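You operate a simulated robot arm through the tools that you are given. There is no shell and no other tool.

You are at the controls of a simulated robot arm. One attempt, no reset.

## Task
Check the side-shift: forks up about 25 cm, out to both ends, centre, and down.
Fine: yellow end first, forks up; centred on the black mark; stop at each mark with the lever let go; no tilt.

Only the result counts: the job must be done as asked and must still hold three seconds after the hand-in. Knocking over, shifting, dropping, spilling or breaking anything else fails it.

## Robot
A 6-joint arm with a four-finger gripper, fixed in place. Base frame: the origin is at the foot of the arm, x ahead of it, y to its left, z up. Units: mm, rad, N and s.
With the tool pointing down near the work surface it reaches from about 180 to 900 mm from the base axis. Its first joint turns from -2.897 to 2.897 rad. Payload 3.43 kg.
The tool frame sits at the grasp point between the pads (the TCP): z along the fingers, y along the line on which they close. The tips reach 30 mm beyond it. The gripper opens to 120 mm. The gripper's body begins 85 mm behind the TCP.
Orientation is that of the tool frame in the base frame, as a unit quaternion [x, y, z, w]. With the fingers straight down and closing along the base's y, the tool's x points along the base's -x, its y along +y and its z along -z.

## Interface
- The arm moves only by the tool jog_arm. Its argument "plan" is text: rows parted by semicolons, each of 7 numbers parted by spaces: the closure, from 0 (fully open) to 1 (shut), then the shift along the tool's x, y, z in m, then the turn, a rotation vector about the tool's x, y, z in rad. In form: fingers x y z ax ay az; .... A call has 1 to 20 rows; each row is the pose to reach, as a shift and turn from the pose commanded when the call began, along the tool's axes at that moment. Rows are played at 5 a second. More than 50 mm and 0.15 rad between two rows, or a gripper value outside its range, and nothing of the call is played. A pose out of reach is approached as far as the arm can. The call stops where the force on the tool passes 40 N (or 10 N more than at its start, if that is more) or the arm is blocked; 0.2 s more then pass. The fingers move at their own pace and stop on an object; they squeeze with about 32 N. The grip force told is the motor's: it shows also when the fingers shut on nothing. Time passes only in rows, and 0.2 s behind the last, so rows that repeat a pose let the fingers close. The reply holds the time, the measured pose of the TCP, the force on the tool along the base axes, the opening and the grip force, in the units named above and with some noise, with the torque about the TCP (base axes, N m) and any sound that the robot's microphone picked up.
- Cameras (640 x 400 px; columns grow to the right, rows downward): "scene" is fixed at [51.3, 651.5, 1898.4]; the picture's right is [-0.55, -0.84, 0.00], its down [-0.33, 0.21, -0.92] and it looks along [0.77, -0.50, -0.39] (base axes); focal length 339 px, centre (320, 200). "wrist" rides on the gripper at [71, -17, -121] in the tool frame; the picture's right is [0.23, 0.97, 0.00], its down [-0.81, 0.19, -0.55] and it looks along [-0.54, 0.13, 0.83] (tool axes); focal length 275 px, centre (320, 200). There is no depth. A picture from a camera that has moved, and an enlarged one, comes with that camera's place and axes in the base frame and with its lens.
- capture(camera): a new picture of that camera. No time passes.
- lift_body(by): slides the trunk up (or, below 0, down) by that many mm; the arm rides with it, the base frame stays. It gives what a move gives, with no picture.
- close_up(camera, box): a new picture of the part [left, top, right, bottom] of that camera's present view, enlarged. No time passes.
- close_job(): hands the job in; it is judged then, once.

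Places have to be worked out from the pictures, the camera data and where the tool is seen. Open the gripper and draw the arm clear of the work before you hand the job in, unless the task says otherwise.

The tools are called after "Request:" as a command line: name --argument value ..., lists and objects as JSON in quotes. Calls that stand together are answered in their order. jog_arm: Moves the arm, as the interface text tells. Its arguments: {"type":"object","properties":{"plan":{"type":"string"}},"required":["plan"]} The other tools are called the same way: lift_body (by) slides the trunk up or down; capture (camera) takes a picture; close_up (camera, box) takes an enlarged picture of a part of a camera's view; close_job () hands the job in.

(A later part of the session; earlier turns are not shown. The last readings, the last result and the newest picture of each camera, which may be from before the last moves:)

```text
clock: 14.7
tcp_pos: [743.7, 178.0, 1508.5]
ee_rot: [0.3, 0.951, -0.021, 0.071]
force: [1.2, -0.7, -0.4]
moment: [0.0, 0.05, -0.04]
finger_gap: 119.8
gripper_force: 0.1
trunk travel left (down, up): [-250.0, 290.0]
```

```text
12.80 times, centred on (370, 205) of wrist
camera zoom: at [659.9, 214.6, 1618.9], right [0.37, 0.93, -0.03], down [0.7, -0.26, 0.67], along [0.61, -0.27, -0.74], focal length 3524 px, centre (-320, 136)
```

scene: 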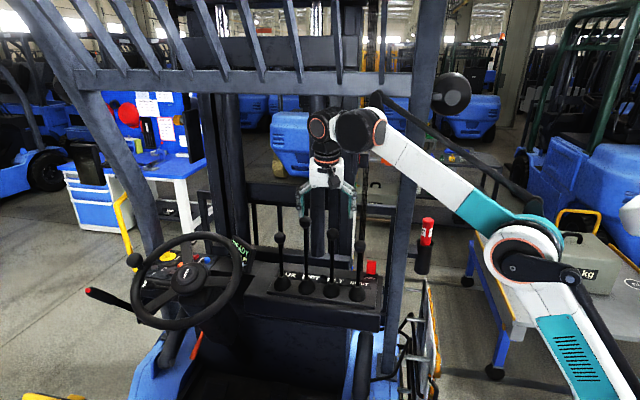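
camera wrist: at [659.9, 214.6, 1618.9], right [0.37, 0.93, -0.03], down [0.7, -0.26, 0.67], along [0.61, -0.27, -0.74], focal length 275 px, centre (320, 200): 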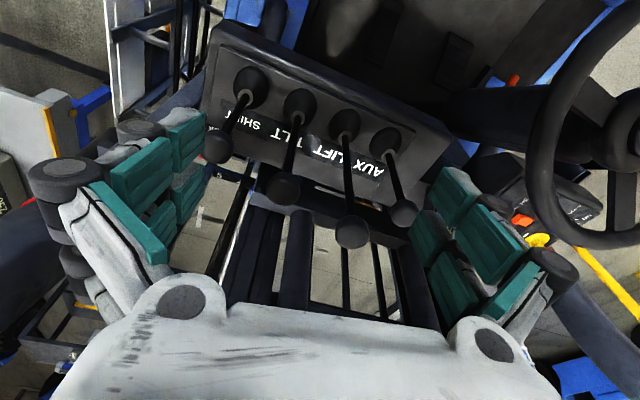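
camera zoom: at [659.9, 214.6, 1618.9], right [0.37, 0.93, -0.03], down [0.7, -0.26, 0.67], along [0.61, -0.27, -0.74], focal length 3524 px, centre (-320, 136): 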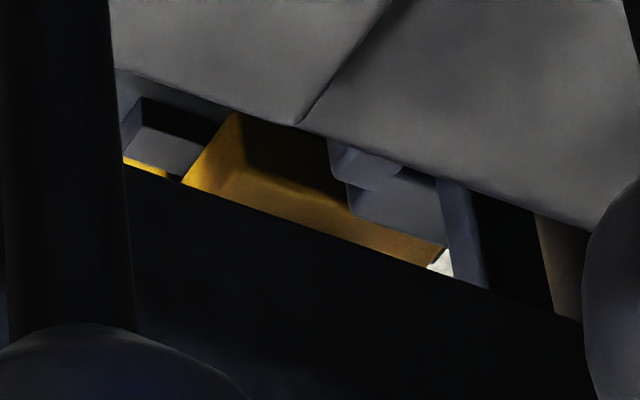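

What shows in the slot is the left fork, which is yellow; the right fork is red, so other marks should come into view once the carriage is up. Two views now put the LIFT knob near (912, 149, 1393), and I bring the tool above it, closing axis fore-aft, leaning in from the right, still about 140 mm back.

Request:
jog_arm --plan "0 -0.0144 0.0015 0.001 -0.0401 -0.0238 -0.1342; 0 -0.0289 0.0029 0.002 -0.0803 -0.0475 -0.2683; 0 -0.0433 0.0044 0.003 -0.1204 -0.0713 -0.4025; 0 -0.0577 0.0059 0.004 -0.1605 -0.0951 -0.5367; 0 -0.0722 0.0074 0.005 -0.2007 -0.1189 -0.6709; 0 -0.0866 0.0088 0.006 -0.2408 -0.1426 -0.805; 0 -0.101 0.0103 0.007 -0.2809 -0.1664 -0.9392; 0 -0.1154 0.0118 0.008 -0.321 -0.1902 -1.0734; 0 -0.1299 0.0132 0.009 -0.3612 -0.2139 -1.2075; 0 -0.1443 0.0147 0.01 -0.4013 -0.2377 -1.3417"

Request:
capture --camera "wrist"

Request:
capture --camera "scene"

```text
clock: 16.9
tcp_pos: [851.8, 106.3, 1511.1]
ee_rot: [-0.374, 0.901, 0.082, 0.202]
force: [0.6, -0.1, 0.5]
moment: [0.07, -0.04, 0.03]
finger_gap: 119.7
gripper_force: 0.1
out of reach, approached as far as the arm can: row 9, 10
trunk travel left (down, up): [-250.0, 290.0]
```

```text
taken
camera wrist: at [781.4, 12.1, 1590.3], right [-0.84, 0.54, -0.1], down [0.21, 0.49, 0.84], along [0.51, 0.68, -0.53], focal length 275 px, centre (320, 200)
```

wrist: 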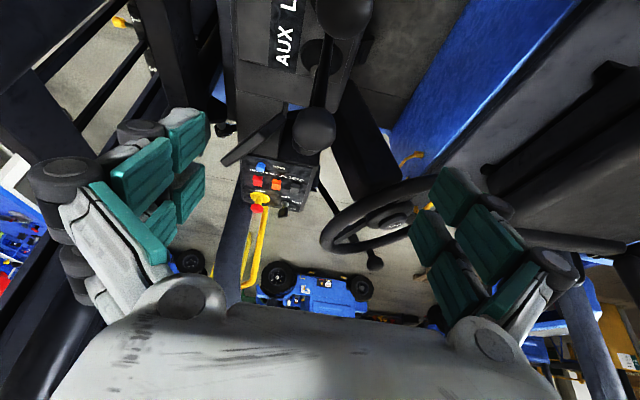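

```text
taken
```

scene: 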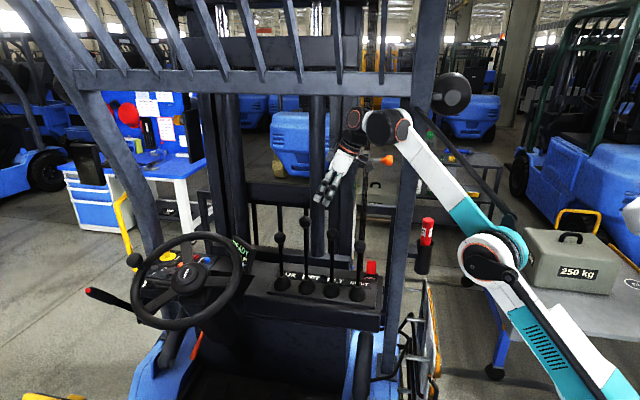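

The arm ran out of reach at the last rows, because the shoulder is low compared with this height. I raise the trunk 100 mm and then come down to a point about 100 mm short of the LIFT knob.

Request:
lift_body --by 100

Request:
jog_arm --plan "0 0.0087 -0.004 0.0427 0 0 0; 0 0.0175 -0.008 0.0853 0 0 0; 0 0.0262 -0.012 0.128 0 0 0"

Request:
capture --camera "wrist"

Request:
capture --camera "scene"

```text
clock: 18.0
tcp_pos: [916.0, 110.7, 1523.9]
ee_rot: [-0.373, 0.902, 0.083, 0.199]
force: [16.6, 1.6, -17.8]
moment: [0.36, 0.88, 0.45]
finger_gap: 120.0
gripper_force: 0.0
trunk travel left (down, up): [-342.0, 198.0]
stopped: the arm was blocked; the commanded pose is now the measured one
```

```text
clock: 18.4
tcp_pos: [904.9, 111.0, 1506.4]
ee_rot: [-0.373, 0.902, 0.083, 0.201]
force: [1.0, 0.2, -0.8]
moment: [-0.02, 0.12, 0.07]
finger_gap: 119.9
gripper_force: 0.0
trunk travel left (down, up): [-342.0, 198.0]
stopped in row 1: the arm was blocked; the commanded pose is now the measured one
```

```text
taken
camera wrist: at [832.9, 18.0, 1586.2], right [-0.83, 0.54, -0.1], down [0.22, 0.49, 0.84], along [0.51, 0.68, -0.53], focal length 275 px, centre (320, 200)
```

wrist: 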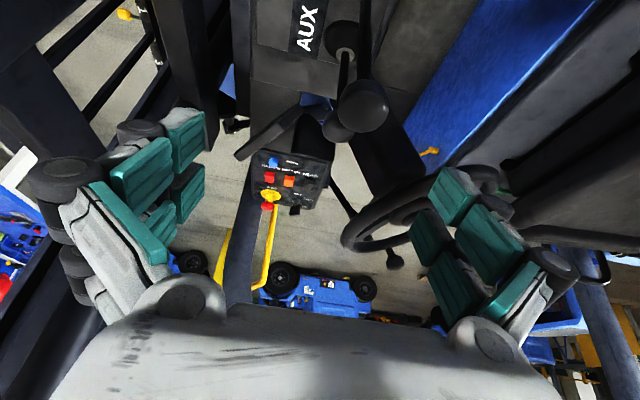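

```text
taken
```

scene: 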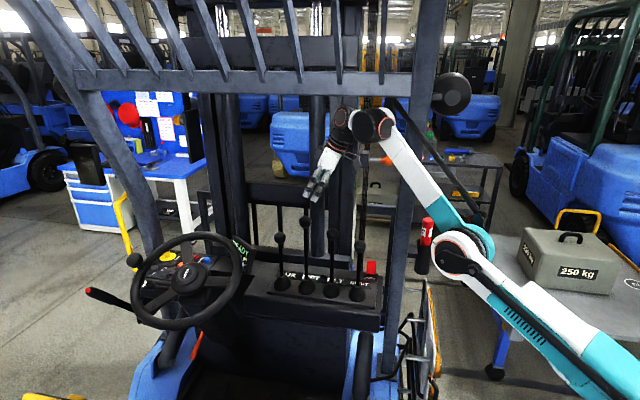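

The trunk move made the arm swing toward its old target, and both moves ended "blocked". I check closely what the elbow or forearm may be touching before I move anything.

Request:
close_up --camera "scene" --box '[310, 90, 520, 330]'

Request:
close_up --camera "scene" --box '[380, 190, 480, 290]'

Request:
close_up --camera "scene" --box '[310, 80, 410, 210]'

```text
1.67 times, centred on (415, 210) of scene
camera zoom: at [51.3, 651.5, 1898.4], right [-0.55, -0.84, 0.0], down [-0.33, 0.21, -0.92], along [0.77, -0.5, -0.39], focal length 565 px, centre (162, 183)
```

zoom: 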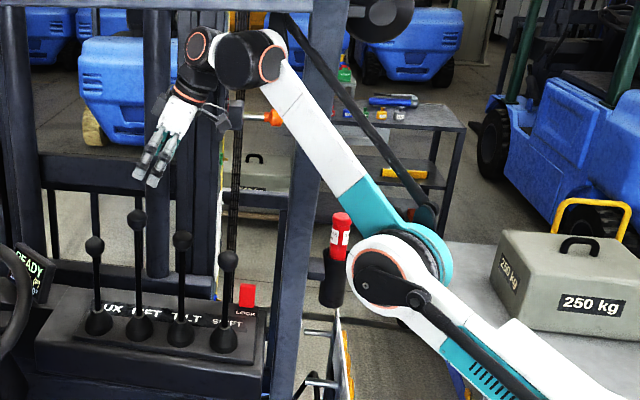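

```text
4.00 times, centred on (430, 240) of scene
camera zoom: at [51.3, 651.5, 1898.4], right [-0.55, -0.84, 0.0], down [-0.33, 0.21, -0.92], along [0.77, -0.5, -0.39], focal length 1356 px, centre (-120, 40)
```

zoom: 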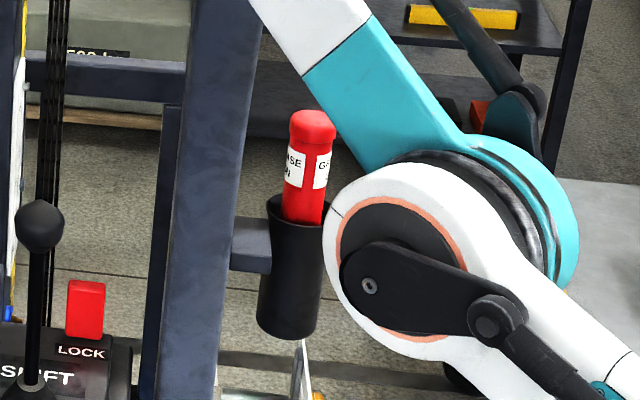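

```text
3.08 times, centred on (360, 145) of scene
camera zoom: at [51.3, 651.5, 1898.4], right [-0.55, -0.84, 0.0], down [-0.33, 0.21, -0.92], along [0.77, -0.5, -0.39], focal length 1043 px, centre (197, 369)
```

zoom: 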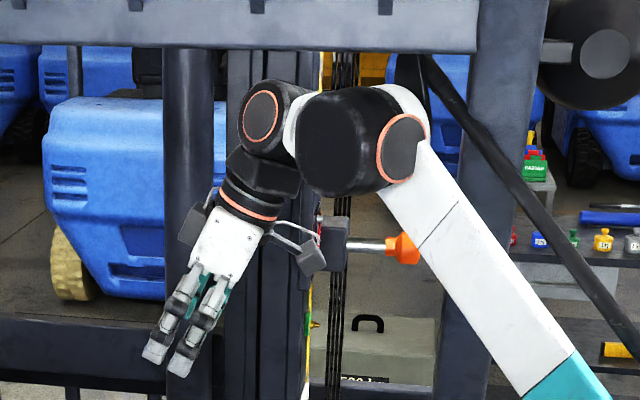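

The elbow is well clear of the grease gun and pillar (the gun hasn't moved); the arm is simply almost straight, near its reach limit. I retreat 150 mm toward the base at the same height so the elbow bends again.

Request:
jog_arm --plan "0 0.0268 0.0232 -0.0125 0 0 0; 0 0.0535 0.0463 -0.025 0 0 0; 0 0.0803 0.0695 -0.0374 0 0 0; 0 0.107 0.0926 -0.0499 0 0 0; 0 0.107 0.0926 -0.0499 0 0 0"

Request:
capture --camera "scene"

```text
clock: 19.6
tcp_pos: [796.0, 95.9, 1518.6]
ee_rot: [-0.373, 0.902, 0.082, 0.2]
force: [0.3, 0.9, -0.2]
moment: [-0.02, 0.02, 0.0]
finger_gap: 120.0
gripper_force: 0.1
out of reach, approached as far as the arm can: row 3, 4, 5
trunk travel left (down, up): [-342.0, 198.0]
```

```text
taken
```

scene: 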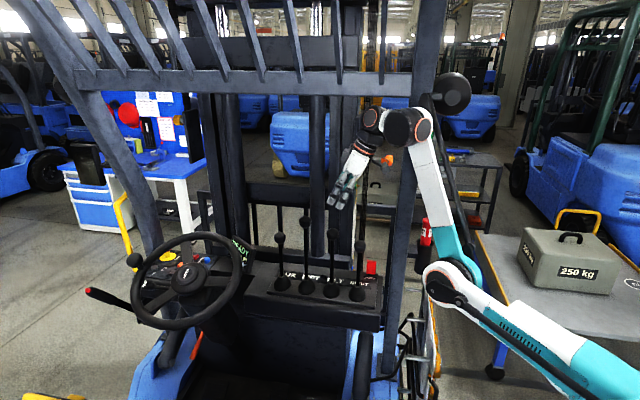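

The arm is now in an elbow-down posture: the wrist probably brushed the guard's front beam, which I estimate above the levers at z about 1800. It is in free space now, so I stay below that, lean the tool more to shorten the reach, and approach the LIFT knob again.

Request:
jog_arm --plan "0 -0.0093 -0.0111 0.0165 0 -0.0436 0; 0 -0.0186 -0.0223 0.033 0 -0.0873 0; 0 -0.0279 -0.0334 0.0494 0 -0.1309 0; 0 -0.0372 -0.0445 0.0659 0 -0.1745 0; 0 -0.0372 -0.0445 0.0659 0 -0.1745 0"

Request:
capture --camera "scene"

Request:
capture --camera "wrist"

```text
clock: 20.8
tcp_pos: [889.1, 108.5, 1497.0]
ee_rot: [-0.364, 0.881, 0.115, 0.28]
force: [0.3, -0.4, 0.1]
moment: [0.0, -0.01, 0.02]
finger_gap: 120.1
gripper_force: 0.1
out of reach, approached as far as the arm can: row 1, 2, 3, 4, 5
trunk travel left (down, up): [-342.0, 198.0]
```

```text
taken
```

scene: 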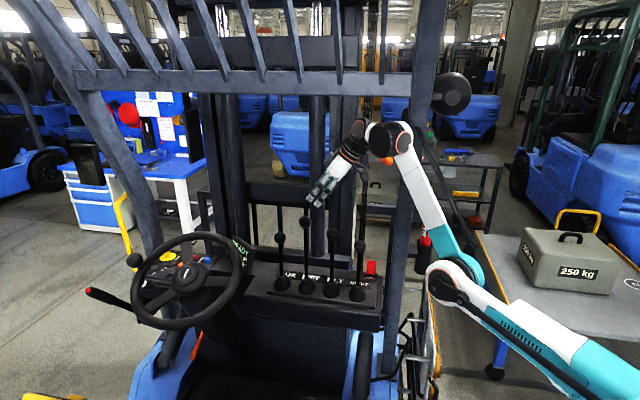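

```text
taken
camera wrist: at [809.3, 7.1, 1554.8], right [-0.82, 0.56, -0.13], down [0.11, 0.38, 0.92], along [0.56, 0.74, -0.37], focal length 275 px, centre (320, 200)
```

wrist: 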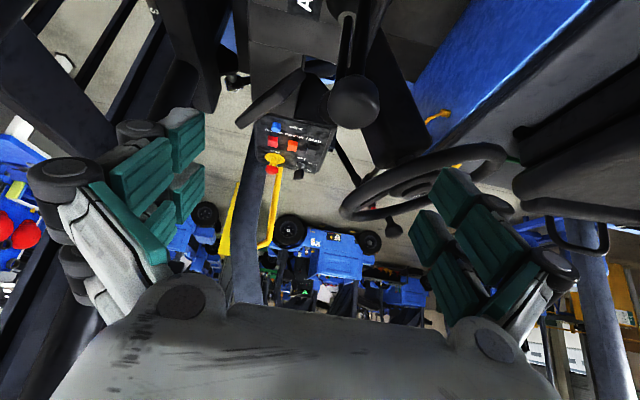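

Every row came back out of reach: the shoulder seems pinned at a limit in this elbow-down posture, so I want the elbow back up. I first swing the tool, at the same height, to the empty space over the operator's seat side.

Request:
jog_arm --plan "0 -0.0124 0.0455 0.0087 0 0 0; 0 -0.0248 0.0909 0.0174 0 0 0; 0 -0.0372 0.1364 0.0261 0 0 0; 0 -0.0497 0.1818 0.0347 0 0 0; 0 -0.0621 0.2273 0.0434 0 0 0; 0 -0.0745 0.2727 0.0521 0 0 0; 0 -0.0869 0.3182 0.0608 0 0 0; 0 -0.0869 0.3182 0.0608 0 0 0"

Request:
capture --camera "scene"

```text
clock: 22.6
tcp_pos: [748.3, 414.2, 1540.3]
ee_rot: [-0.364, 0.881, 0.114, 0.28]
force: [-0.5, -0.2, -0.3]
moment: [-0.02, -0.03, -0.03]
finger_gap: 119.9
gripper_force: 0.1
out of reach, approached as far as the arm can: row 1, 2, 3, 4, 5, 6, 7, 8
trunk travel left (down, up): [-342.0, 198.0]
```

```text
taken
```

scene: 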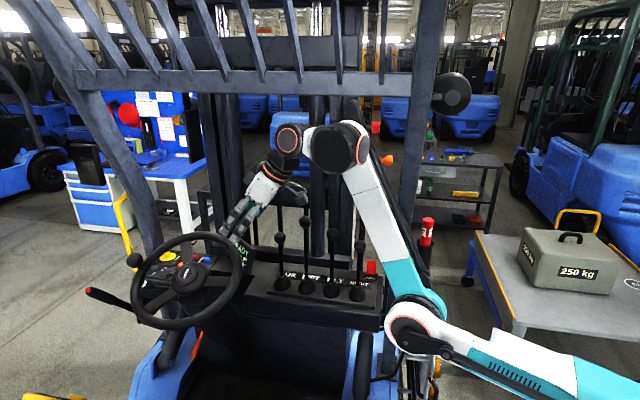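

The elbow hangs low with the upper arm nearly level. From here I reach outward over the empty operator space to straighten the arm.

Request:
jog_arm --plan "0 -0.0367 -0.0142 0.0216 0 0 0; 0 -0.0733 -0.0283 0.0432 0 0 0; 0 -0.11 -0.0425 0.0648 0 0 0; 0 -0.1467 -0.0566 0.0864 0 0 0; 0 -0.1833 -0.0708 0.108 0 0 0; 0 -0.22 -0.0849 0.1296 0 0 0; 0 -0.22 -0.0849 0.1296 0 0 0"

Request:
capture --camera "scene"

```text
clock: 24.2
tcp_pos: [860.8, 468.0, 1507.3]
ee_rot: [-0.365, 0.881, 0.114, 0.28]
force: [-1.0, -0.2, -0.5]
moment: [0.03, -0.01, -0.03]
finger_gap: 119.9
gripper_force: 0.0
out of reach, approached as far as the arm can: row 3, 4, 5, 6, 7
trunk travel left (down, up): [-342.0, 198.0]
```

```text
taken
```

scene: 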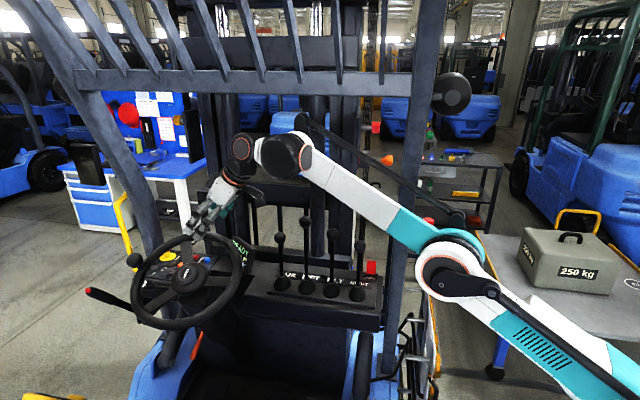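

The arm is now almost straight. I draw back inward and a little down to see which way the elbow folds.

Request:
jog_arm --plan "0 0.0367 0.0142 -0.0216 0 0 0; 0 0.0733 0.0283 -0.0432 0 0 0; 0 0.11 0.0425 -0.0648 0 0 0; 0 0.1467 0.0566 -0.0864 0 0 0; 0 0.162 0.0566 -0.0654 0 0 0; 0 0.1735 0.0566 -0.0454 0 0 0"

Request:
capture --camera "scene"

```text
clock: 25.6
tcp_pos: [703.4, 394.1, 1443.7]
ee_rot: [-0.364, 0.881, 0.114, 0.28]
force: [1.0, 0.8, 0.6]
moment: [-0.01, -0.01, -0.02]
finger_gap: 120.1
gripper_force: 0.0
trunk travel left (down, up): [-342.0, 198.0]
```

```text
taken
```

scene: 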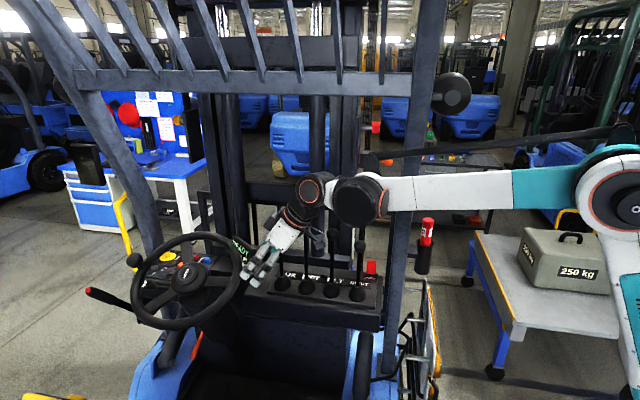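

The elbow is up again and the pose was reached. Now I go back to the stand-off about 100 mm above LIFT, rising first.

Request:
jog_arm --plan "0 -0.0178 0 -0.0254 0 0 0; 0 -0.008 -0.0459 -0.0322 0 0 0; 0 0.0017 -0.0917 -0.0391 0 0 0; 0 0.0115 -0.1376 -0.0459 0 0 0; 0 0.0212 -0.1834 -0.0528 0 0 0; 0 0.031 -0.2293 -0.0596 0 0 0; 0 0.0408 -0.2752 -0.0664 0 0 0; 0 0.0505 -0.321 -0.0733 0 0 0; 0 0.0505 -0.321 -0.0733 0 0 0"

Request:
capture --camera "scene"

Request:
capture --camera "wrist"

```text
clock: 27.6
tcp_pos: [869.6, 108.0, 1472.7]
ee_rot: [-0.364, 0.881, 0.114, 0.28]
force: [-0.4, 1.0, -0.3]
moment: [-0.02, 0.0, -0.03]
finger_gap: 120.0
gripper_force: 0.0
trunk travel left (down, up): [-342.0, 198.0]
```

```text
taken
```

scene: 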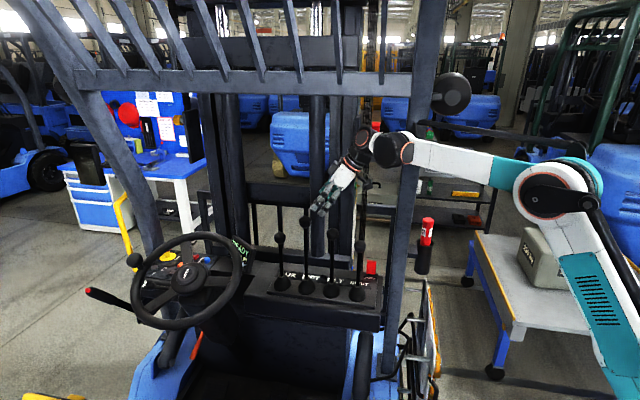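

```text
taken
camera wrist: at [790.0, 6.0, 1531.9], right [-0.82, 0.56, -0.14], down [0.11, 0.38, 0.92], along [0.56, 0.74, -0.37], focal length 275 px, centre (320, 200)
```

wrist: 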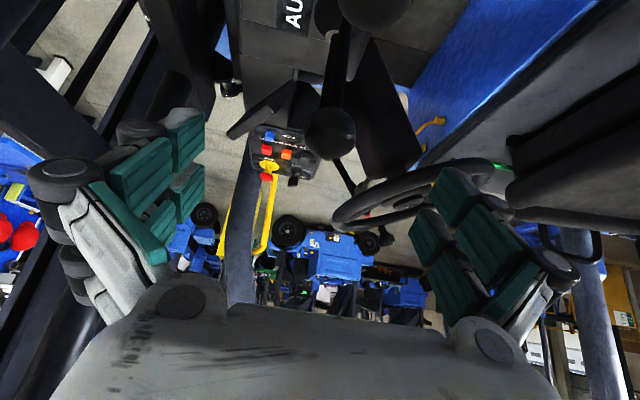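

The LIFT knob appears almost on the tool's axis; the new rays give about (903, 154, 1398). I move in along the tool axis with the fingers wide open so that the knob lies between them.

Request:
jog_arm --plan "0 -0.0031 0.0089 0.015 0 0 0; 0 -0.0031 0.0089 0.042 0 0 0; 0 -0.0031 0.0089 0.068 0 0 0; 0 -0.0031 0.0089 0.0934 0 0 0; 0 -0.0031 0.0089 0.0934 0 0 0"

Request:
capture --camera "wrist"

Request:
close_up --camera "scene" --box '[240, 140, 400, 310]'

```text
clock: 28.8
tcp_pos: [902.3, 153.8, 1400.4]
ee_rot: [-0.364, 0.881, 0.114, 0.28]
force: [-1.0, 0.1, 0.7]
moment: [0.01, -0.02, 0.01]
finger_gap: 120.0
gripper_force: 0.0
trunk travel left (down, up): [-342.0, 198.0]
```

```text
taken
camera wrist: at [823.2, 51.1, 1458.0], right [-0.82, 0.56, -0.14], down [0.11, 0.38, 0.92], along [0.56, 0.74, -0.37], focal length 275 px, centre (320, 200)
```

wrist: 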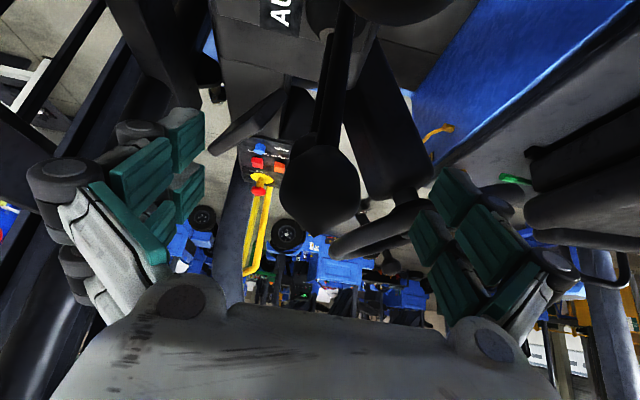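

```text
2.35 times, centred on (320, 225) of scene
camera zoom: at [51.3, 651.5, 1898.4], right [-0.55, -0.84, 0.0], down [-0.33, 0.21, -0.92], along [0.77, -0.5, -0.39], focal length 798 px, centre (320, 141)
```

zoom: 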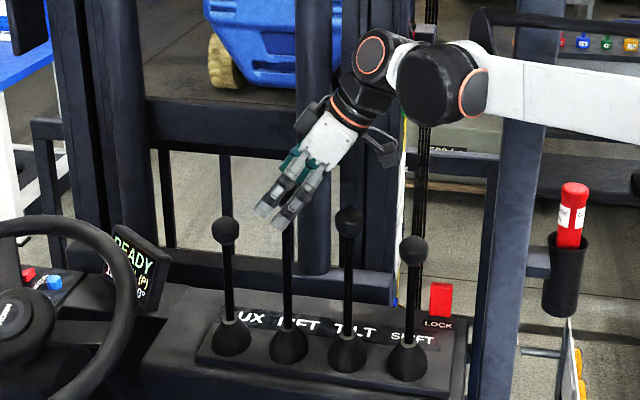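

The knob is centred between the pads and measures about 41 mm across. I close to a gap of about 60 mm so it is loosely straddled, then nudge it back toward the operator (tool +y) briefly and return, to see what LIFT does.

Request:
jog_arm --plan "0.5 0 0 0 0 0 0; 0.5 0 0 0 0 0 0; 0.5 0 0 0 0 0 0"

Request:
jog_arm --plan "0.5 0 0.015 0 0 0 0; 0.5 0 0.03 0 0 0 0; 0.5 0 0.03 0 0 0 0; 0.5 0 0.03 0 0 0 0; 0.5 0 0.015 0 0 0 0; 0.5 0 0 0 0 0 0"

Request:
capture --camera "scene"

Request:
close_up --camera "scene" --box '[190, 180, 230, 245]'

Request:
capture --camera "wrist"

```text
clock: 29.6
tcp_pos: [903.9, 152.5, 1398.9]
ee_rot: [-0.364, 0.881, 0.114, 0.28]
force: [-0.1, 0.4, -0.8]
moment: [0.0, -0.01, -0.01]
finger_gap: 59.8
gripper_force: 0.0
trunk travel left (down, up): [-342.0, 198.0]
```

```text
clock: 31.0
tcp_pos: [903.4, 154.4, 1401.6]
ee_rot: [-0.363, 0.881, 0.113, 0.281]
force: [0.1, -0.6, -0.2]
moment: [0.02, 0.03, 0.01]
finger_gap: 59.9
gripper_force: 0.1
trunk travel left (down, up): [-342.0, 198.0]
```

```text
taken
```

scene: 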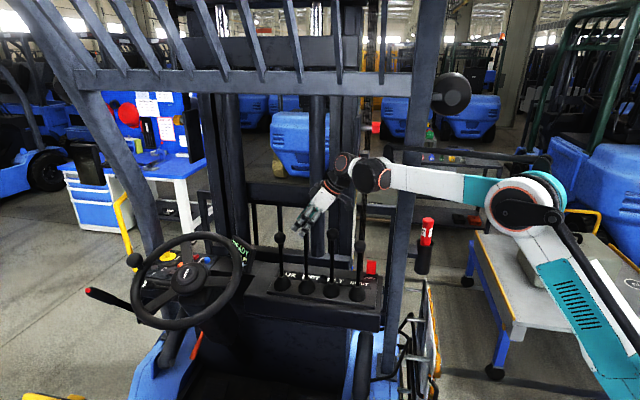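

```text
6.15 times, centred on (210, 212) of scene
camera zoom: at [51.3, 651.5, 1898.4], right [-0.55, -0.84, 0.0], down [-0.33, 0.21, -0.92], along [0.77, -0.5, -0.39], focal length 2086 px, centre (997, 123)
```

zoom: 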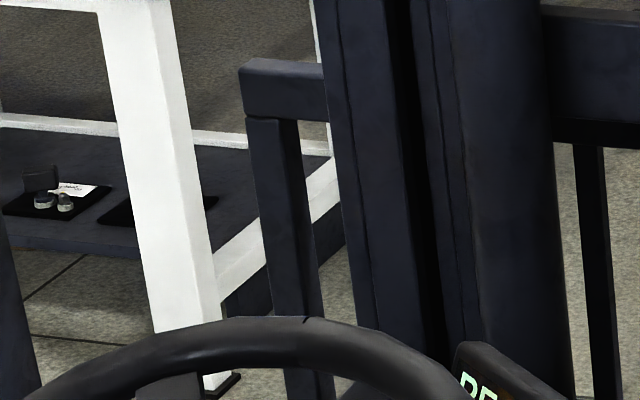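

```text
taken
camera wrist: at [823.4, 52.6, 1459.1], right [-0.82, 0.56, -0.14], down [0.11, 0.38, 0.92], along [0.56, 0.74, -0.37], focal length 275 px, centre (320, 200)
```

wrist: 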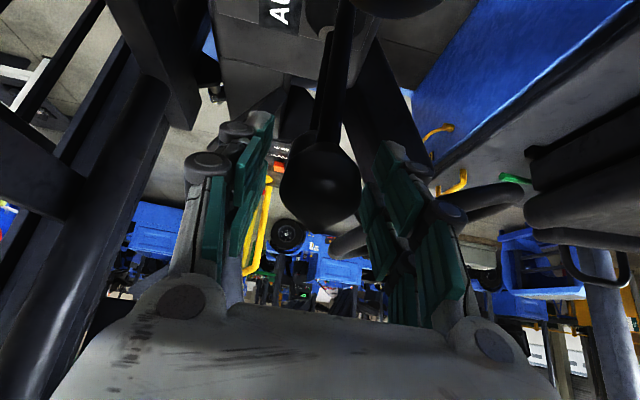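

The backrest has not moved. I hold a larger pull this time and look at the lever and display while it is held.

Request:
jog_arm --plan "0.5 0 0.02 0 0 0 0; 0.5 0 0.04 0 0 0 0; 0.5 0 0.045 0 0 0 0; 0.5 0 0.045 0 0 0 0"

Request:
close_up --camera "scene" --box '[180, 170, 400, 310]'

Request:
close_up --camera "scene" --box '[225, 230, 265, 270]'

Request:
close_up --camera "scene" --box '[190, 180, 230, 245]'

```text
clock: 32.0
tcp_pos: [872.3, 186.9, 1399.4]
ee_rot: [-0.365, 0.881, 0.115, 0.28]
force: [0.9, -2.7, -1.5]
moment: [0.04, -0.05, -0.02]
finger_gap: 61.5
gripper_force: 1.0
trunk travel left (down, up): [-342.0, 198.0]
```

```text
2.86 times, centred on (290, 240) of scene
camera zoom: at [51.3, 651.5, 1898.4], right [-0.55, -0.84, 0.0], down [-0.33, 0.21, -0.92], along [0.77, -0.5, -0.39], focal length 969 px, centre (406, 86)
```

zoom: 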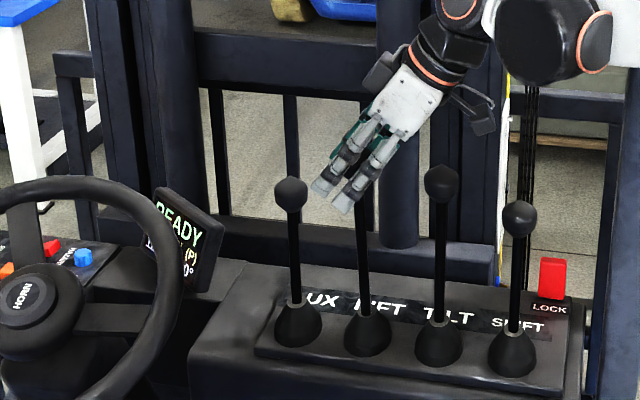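

```text
10.00 times, centred on (245, 250) of scene
camera zoom: at [51.3, 651.5, 1898.4], right [-0.55, -0.84, 0.0], down [-0.33, 0.21, -0.92], along [0.77, -0.5, -0.39], focal length 3391 px, centre (1070, -300)
```

zoom: 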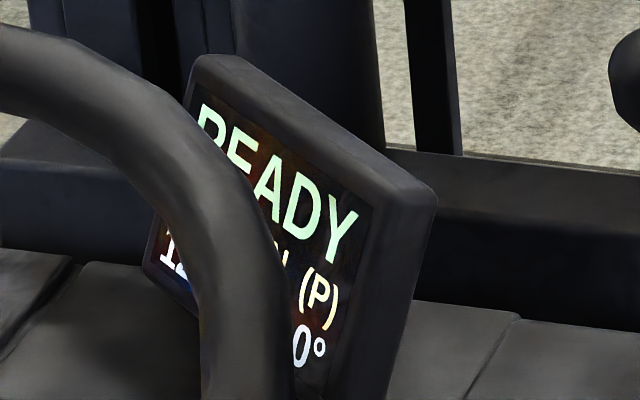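

```text
6.15 times, centred on (210, 212) of scene
camera zoom: at [51.3, 651.5, 1898.4], right [-0.55, -0.84, 0.0], down [-0.33, 0.21, -0.92], along [0.77, -0.5, -0.39], focal length 2086 px, centre (997, 123)
```

zoom: 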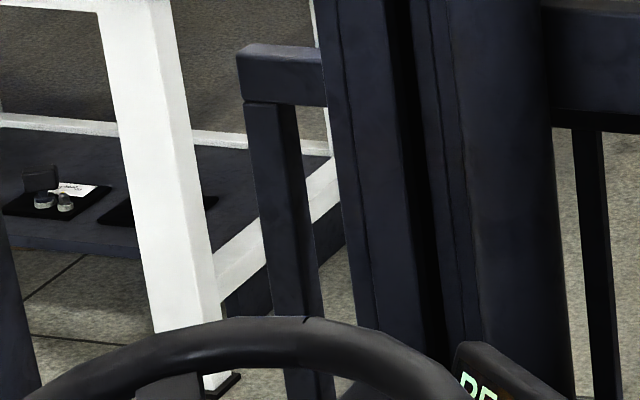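

Pulling back raises the forks: the backrest went up about 14 mm. I keep the pull for one more second and measure the rate.

Request:
jog_arm --plan "0.5 0 0 0 0 0 0; 0.5 0 0 0 0 0 0; 0.5 0 0 0 0 0 0; 0.5 0 0 0 0 0 0"

Request:
close_up --camera "scene" --box '[190, 145, 230, 210]'

```text
clock: 33.0
tcp_pos: [872.1, 186.5, 1400.4]
ee_rot: [-0.365, 0.881, 0.114, 0.281]
force: [1.2, -2.6, 0.9]
moment: [0.01, -0.02, -0.02]
finger_gap: 61.3
gripper_force: 1.3
trunk travel left (down, up): [-342.0, 198.0]
```

```text
6.15 times, centred on (210, 178) of scene
camera zoom: at [51.3, 651.5, 1898.4], right [-0.55, -0.84, 0.0], down [-0.33, 0.21, -0.92], along [0.77, -0.5, -0.39], focal length 2086 px, centre (997, 338)
```

zoom: 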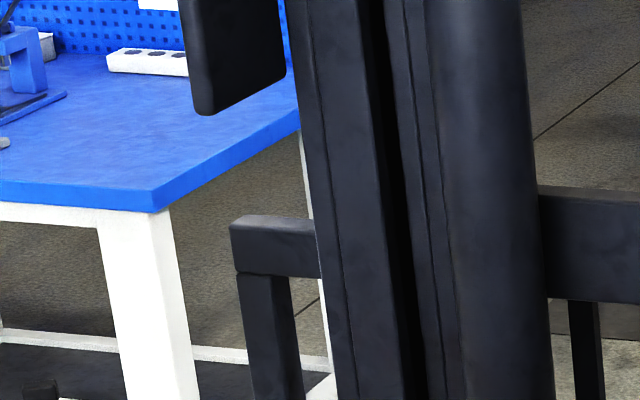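

The backrest is rising at about 42 mm/s, and the rise so far is about 54 mm. I hold on for about 3.6 s more, then measure again.

Request:
jog_arm --plan "0.5 0 0 0 0 0 0; 0.5 0 0 0 0 0 0; 0.5 0 0 0 0 0 0; 0.5 0 0 0 0 0 0; 0.5 0 0 0 0 0 0; 0.5 0 0 0 0 0 0; 0.5 0 0 0 0 0 0; 0.5 0 0 0 0 0 0; 0.5 0 0 0 0 0 0; 0.5 0 0 0 0 0 0; 0.5 0 0 0 0 0 0; 0.5 0 0 0 0 0 0; 0.5 0 0 0 0 0 0; 0.5 0 0 0 0 0 0; 0.5 0 0 0 0 0 0; 0.5 0 0 0 0 0 0; 0.5 0 0 0 0 0 0"

Request:
close_up --camera "scene" --box '[190, 115, 230, 180]'

Request:
capture --camera "scene"

```text
clock: 36.6
tcp_pos: [870.8, 187.7, 1400.3]
ee_rot: [-0.365, 0.881, 0.114, 0.28]
force: [0.7, -1.9, -0.1]
moment: [-0.02, -0.02, -0.03]
finger_gap: 60.8
gripper_force: 1.3
trunk travel left (down, up): [-342.0, 198.0]
```

```text
6.15 times, centred on (210, 148) of scene
camera zoom: at [51.3, 651.5, 1898.4], right [-0.55, -0.84, 0.0], down [-0.33, 0.21, -0.92], along [0.77, -0.5, -0.39], focal length 2086 px, centre (997, 523)
```

zoom: 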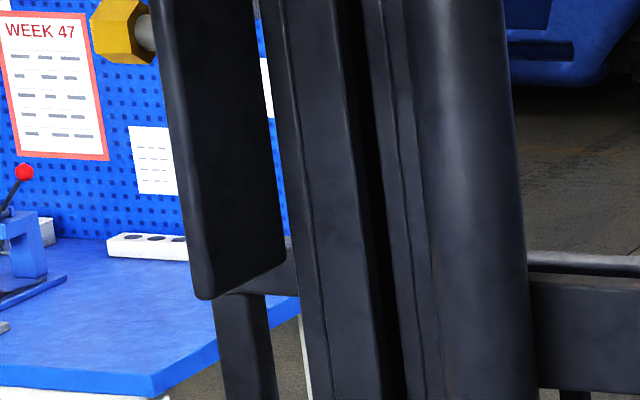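

```text
taken
```

scene: 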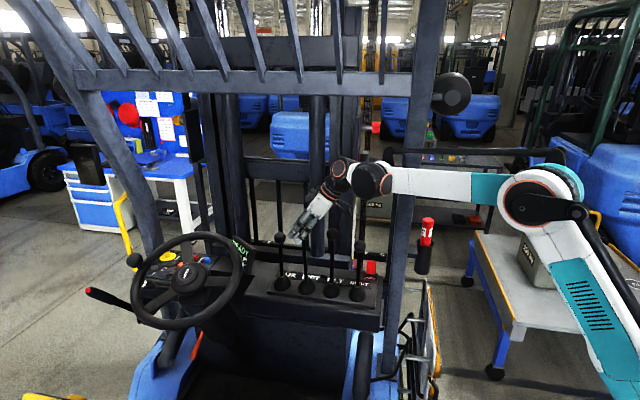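

The left corner of the backrest gives a rise of about 211 mm (the bar between the rails is the inner mast, moving at half speed). I hold briefly more, then return to neutral, aiming slightly short of 25 cm so I can check the ruler.

Request:
jog_arm --plan "0.5 0 0 0 0 0 0; 0.5 0 0 0 0 0 0; 0.5 0 -0.03 0 0 0 0; 0.5 0 -0.045 0 0 0 0; 0.5 0 -0.045 0 0 0 0"

Request:
close_up --camera "scene" --box '[190, 115, 230, 180]'

Request:
close_up --camera "scene" --box '[180, 120, 400, 310]'

Request:
capture --camera "wrist"

```text
clock: 37.8
tcp_pos: [903.0, 154.2, 1399.6]
ee_rot: [-0.365, 0.881, 0.114, 0.28]
force: [-0.2, 0.6, -1.4]
moment: [0.01, 0.02, 0.0]
finger_gap: 60.2
gripper_force: 0.1
trunk travel left (down, up): [-342.0, 198.0]
```

```text
6.15 times, centred on (210, 148) of scene
camera zoom: at [51.3, 651.5, 1898.4], right [-0.55, -0.84, 0.0], down [-0.33, 0.21, -0.92], along [0.77, -0.5, -0.39], focal length 2086 px, centre (997, 523)
```

zoom: 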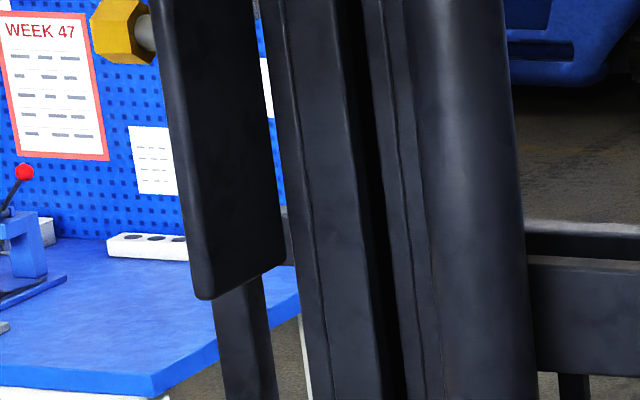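

```text
2.11 times, centred on (290, 215) of scene
camera zoom: at [51.3, 651.5, 1898.4], right [-0.55, -0.84, 0.0], down [-0.33, 0.21, -0.92], along [0.77, -0.5, -0.39], focal length 714 px, centre (383, 168)
```

zoom: 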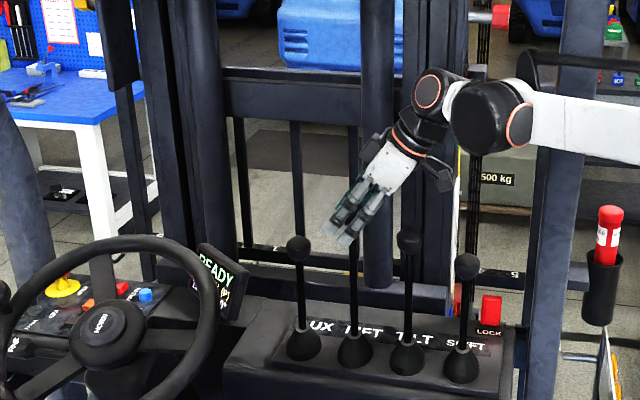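

```text
taken
camera wrist: at [823.3, 52.2, 1458.4], right [-0.82, 0.56, -0.14], down [0.11, 0.38, 0.92], along [0.56, 0.74, -0.37], focal length 275 px, centre (320, 200)
```

wrist: 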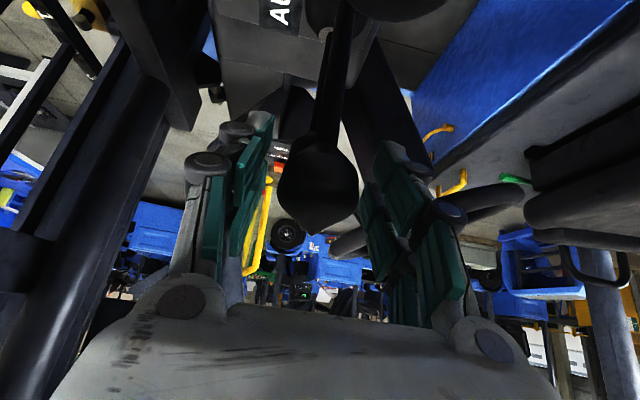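

The lever is back at neutral and clear, and the carriage's numbered band now shows in the scene above the dash. I zoom along it for the side-shift marks.

Request:
close_up --camera "scene" --box '[240, 215, 330, 270]'

Request:
close_up --camera "scene" --box '[330, 220, 400, 275]'

Request:
close_up --camera "scene" --box '[190, 190, 260, 260]'

Request:
close_up --camera "wrist" --box '[0, 0, 140, 100]'

```text
7.11 times, centred on (285, 242) of scene
camera zoom: at [51.3, 651.5, 1898.4], right [-0.55, -0.84, 0.0], down [-0.33, 0.21, -0.92], along [0.77, -0.5, -0.39], focal length 2411 px, centre (569, -102)
```

zoom: 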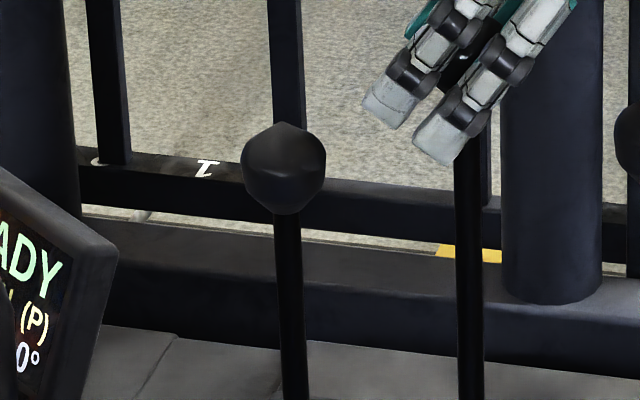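

```text
7.27 times, centred on (365, 248) of scene
camera zoom: at [51.3, 651.5, 1898.4], right [-0.55, -0.84, 0.0], down [-0.33, 0.21, -0.92], along [0.77, -0.5, -0.39], focal length 2466 px, centre (-7, -146)
```

zoom: 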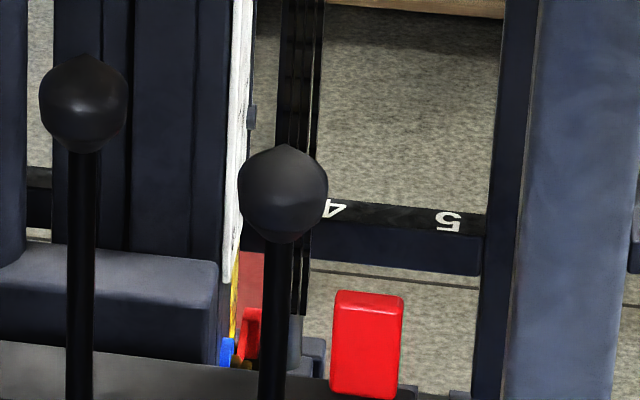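

```text
5.71 times, centred on (225, 225) of scene
camera zoom: at [51.3, 651.5, 1898.4], right [-0.55, -0.84, 0.0], down [-0.33, 0.21, -0.92], along [0.77, -0.5, -0.39], focal length 1938 px, centre (863, 57)
```

zoom: 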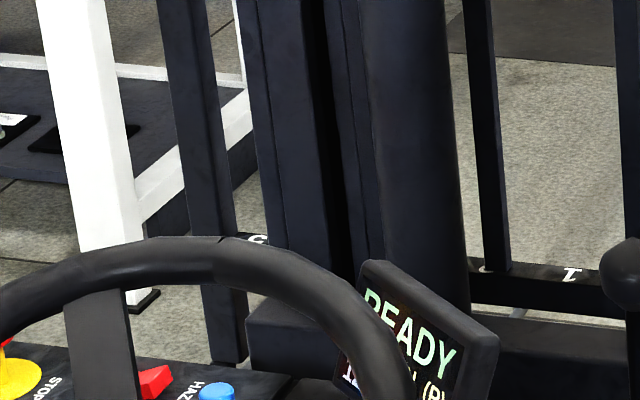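

```text
4.00 times, centred on (70, 50) of wrist
camera zoom: at [823.3, 52.2, 1458.4], right [-0.82, 0.56, -0.14], down [0.11, 0.38, 0.92], along [0.56, 0.74, -0.37], focal length 1101 px, centre (1320, 800)
```

zoom: 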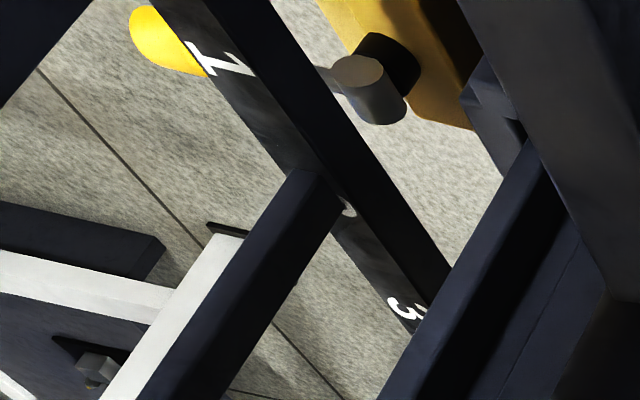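

The band on the carriage reads 5..0..5 (fork positions), but I still have not found coloured shift marks. The LIFT lever is free, so I open, back off along the tool axis and return to the right-side viewpoint to read the ruler and look for marks.

Request:
jog_arm --plan "0 0 0 0 0 0 0; 0 0 0 0 0 0 0; 0 0 0 -0.03 0 0 0; 0 0 0 -0.065 0 0 0; 0 0 0 -0.1 0 0 0"

Request:
jog_arm --plan "0 0.0241 0.0305 -0.0216 0.034 0.0627 0.0864; 0 0.0482 0.061 -0.0432 0.068 0.1254 0.1729; 0 0.0723 0.0915 -0.0648 0.102 0.1881 0.2593; 0 0.0964 0.122 -0.0863 0.136 0.2509 0.3457; 0 0.1205 0.1525 -0.1079 0.17 0.3136 0.4321; 0 0.1446 0.183 -0.1295 0.204 0.3763 0.5186; 0 0.1687 0.2135 -0.1511 0.238 0.439 0.605"

Request:
capture --camera "scene"

```text
clock: 39.0
tcp_pos: [862.0, 115.0, 1480.6]
ee_rot: [-0.364, 0.881, 0.114, 0.28]
force: [-1.0, 1.0, 0.1]
moment: [0.01, -0.01, -0.04]
finger_gap: 120.0
gripper_force: 0.0
trunk travel left (down, up): [-342.0, 198.0]
```

```text
clock: 40.6
tcp_pos: [550.7, 106.9, 1507.7]
ee_rot: [-0.068, 0.995, 0.008, 0.079]
force: [0.3, -0.8, 0.0]
moment: [-0.03, -0.04, -0.02]
finger_gap: 119.9
gripper_force: 0.1
trunk travel left (down, up): [-342.0, 198.0]
```

```text
taken
```

scene: 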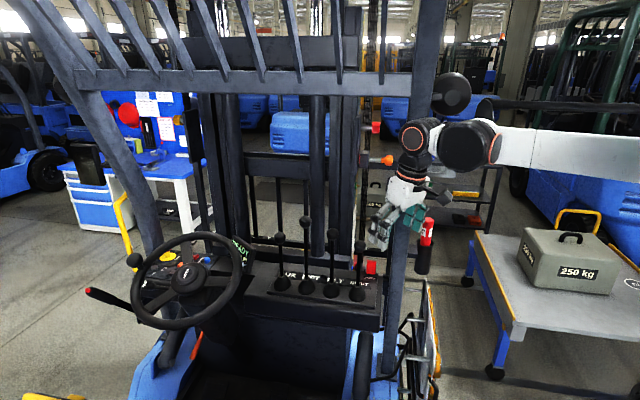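

The arm is clear and elbow-up. I continue around to the right-hand viewpoint.

Request:
jog_arm --plan "0 0.0276 -0.0405 -0.0045 0 0 0; 0 0.0553 -0.0809 -0.009 0 0 0; 0 0.0829 -0.1214 -0.0136 0 0 0; 0 0.1106 -0.1618 -0.0181 0 0 0; 0 0.1382 -0.2023 -0.0226 0 0 0; 0 0.1127 -0.2416 -0.0178 0 0 0; 0 0.0872 -0.2809 -0.0131 0 0 0; 0 0.0617 -0.3201 -0.0083 0 0 0; 0 0.0363 -0.3594 -0.0035 0 0 0; 0 0.0108 -0.3987 0.0013 0 0 0; 0 -0.0147 -0.438 0.006 0 0 0; 0 -0.0402 -0.4772 0.0108 0 0 0; 0 -0.0657 -0.5165 0.0156 0 0 0"

Request:
capture --camera "wrist"

Request:
close_up --camera "wrist" --box '[220, 80, 380, 200]'

Request:
close_up --camera "wrist" --box '[280, 140, 370, 240]'

Request:
close_up --camera "scene" --box '[240, 190, 400, 275]'

```text
clock: 43.4
tcp_pos: [690.6, -397.6, 1500.4]
ee_rot: [-0.068, 0.995, 0.007, 0.078]
force: [0.2, 0.4, -0.2]
moment: [0.05, 0.04, 0.06]
finger_gap: 119.8
gripper_force: 0.1
trunk travel left (down, up): [-342.0, 198.0]
```

```text
taken
camera wrist: at [603.2, -427.5, 1608.8], right [-0.36, 0.93, -0.03], down [0.68, 0.28, 0.67], along [0.64, 0.22, -0.74], focal length 275 px, centre (320, 200)
```

wrist: 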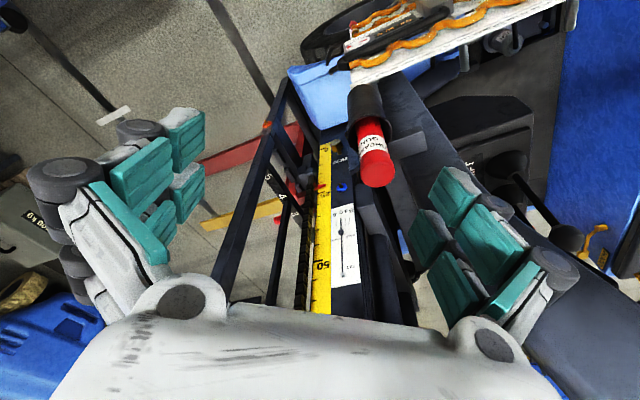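

```text
3.33 times, centred on (300, 140) of wrist
camera zoom: at [603.2, -427.5, 1608.8], right [-0.36, 0.93, -0.03], down [0.68, 0.28, 0.67], along [0.64, 0.22, -0.74], focal length 918 px, centre (387, 400)
```

zoom: 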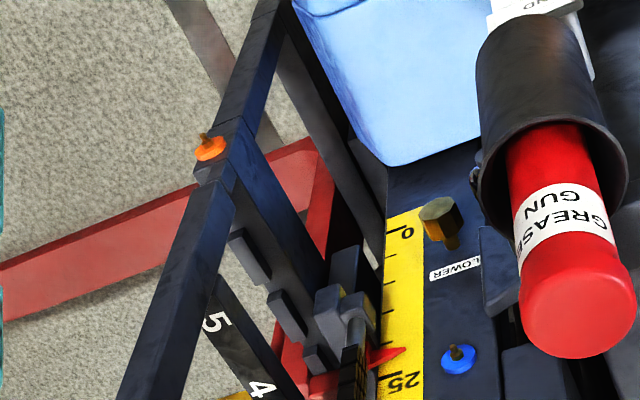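

```text
4.00 times, centred on (325, 190) of wrist
camera zoom: at [603.2, -427.5, 1608.8], right [-0.36, 0.93, -0.03], down [0.68, 0.28, 0.67], along [0.64, 0.22, -0.74], focal length 1101 px, centre (300, 240)
```

zoom: 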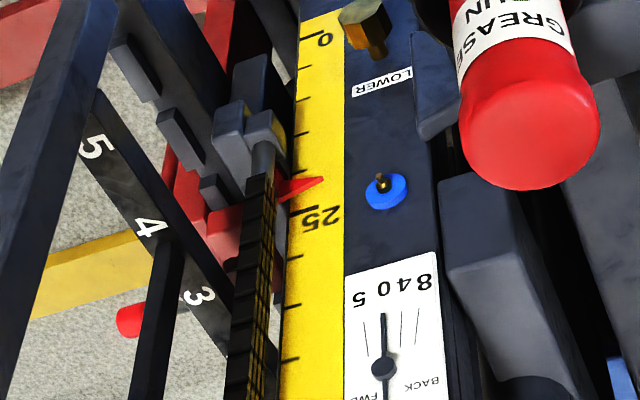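

```text
4.00 times, centred on (320, 232) of scene
camera zoom: at [51.3, 651.5, 1898.4], right [-0.55, -0.84, 0.0], down [-0.33, 0.21, -0.92], along [0.77, -0.5, -0.39], focal length 1356 px, centre (320, 70)
```

zoom: 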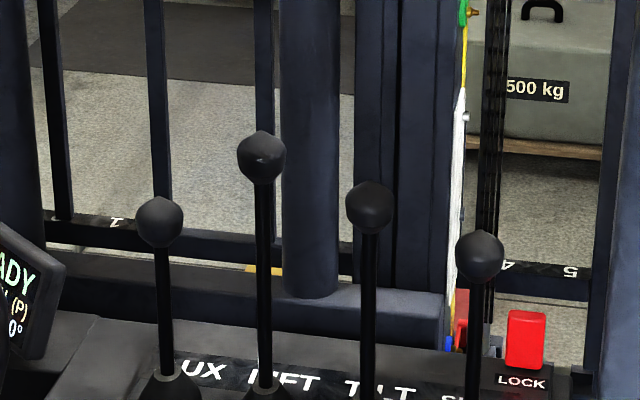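

The ruler pointer reads about 22–23 cm, a little short of 25, and TILT still points at 0. Before I top up the height I search the carriage for the coloured shift marks.

Request:
close_up --camera "wrist" --box '[255, 150, 325, 210]'

Request:
close_up --camera "wrist" --box '[180, 190, 310, 310]'

Request:
close_up --camera "wrist" --box '[250, 90, 340, 160]'

Request:
close_up --camera "scene" --box '[340, 215, 400, 275]'

Request:
close_up --camera "scene" --box '[180, 200, 300, 270]'

```text
6.67 times, centred on (290, 180) of wrist
camera zoom: at [603.2, -427.5, 1608.8], right [-0.36, 0.93, -0.03], down [0.68, 0.28, 0.67], along [0.64, 0.22, -0.74], focal length 1835 px, centre (520, 333)
```

zoom: 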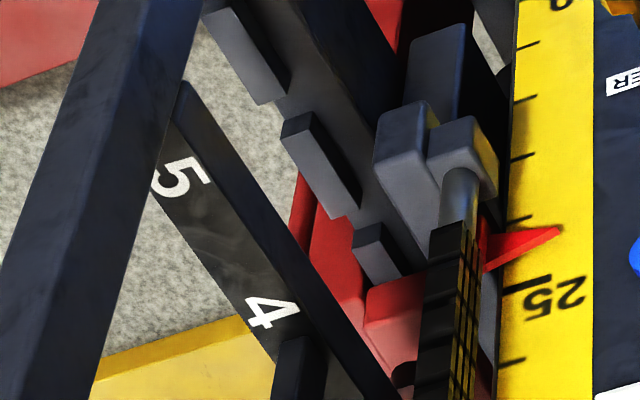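

```text
3.33 times, centred on (245, 250) of wrist
camera zoom: at [603.2, -427.5, 1608.8], right [-0.36, 0.93, -0.03], down [0.68, 0.28, 0.67], along [0.64, 0.22, -0.74], focal length 918 px, centre (570, 33)
```

zoom: 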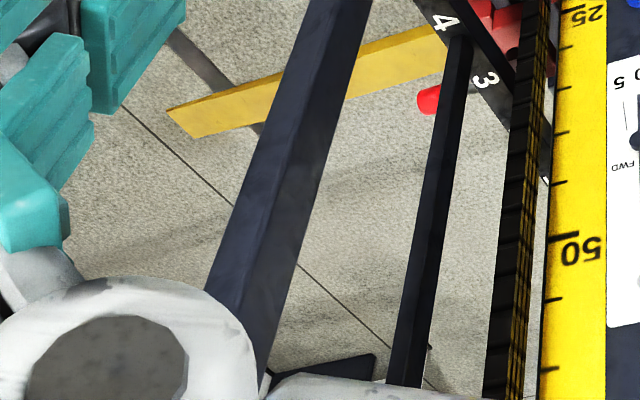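

```text
5.71 times, centred on (295, 125) of wrist
camera zoom: at [603.2, -427.5, 1608.8], right [-0.36, 0.93, -0.03], down [0.68, 0.28, 0.67], along [0.64, 0.22, -0.74], focal length 1573 px, centre (463, 629)
```

zoom: 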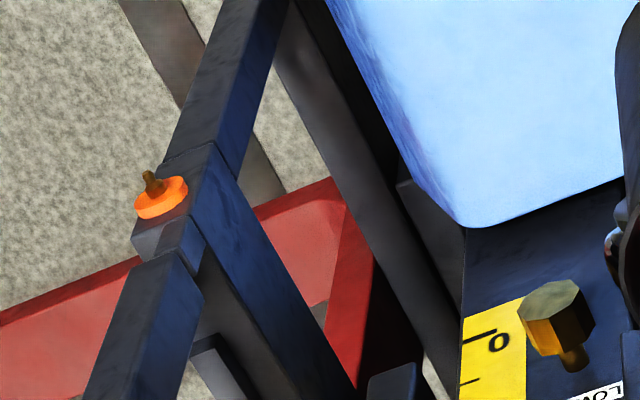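

```text
6.67 times, centred on (370, 245) of scene
camera zoom: at [51.3, 651.5, 1898.4], right [-0.55, -0.84, 0.0], down [-0.33, 0.21, -0.92], along [0.77, -0.5, -0.39], focal length 2260 px, centre (-13, -100)
```

zoom: 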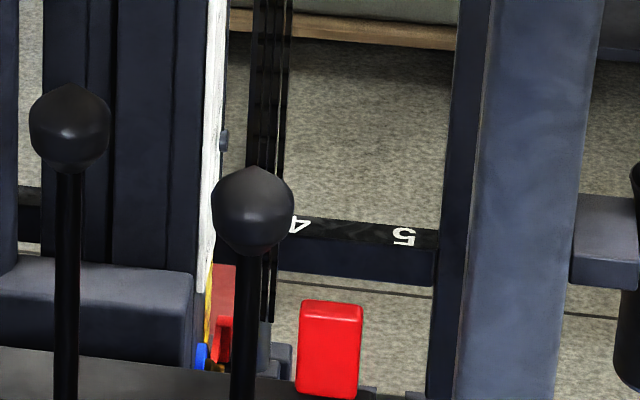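

```text
5.33 times, centred on (240, 235) of scene
camera zoom: at [51.3, 651.5, 1898.4], right [-0.55, -0.84, 0.0], down [-0.33, 0.21, -0.92], along [0.77, -0.5, -0.39], focal length 1808 px, centre (747, 13)
```

zoom: 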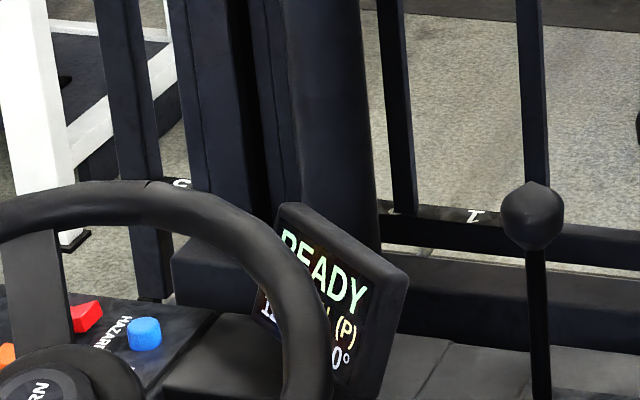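

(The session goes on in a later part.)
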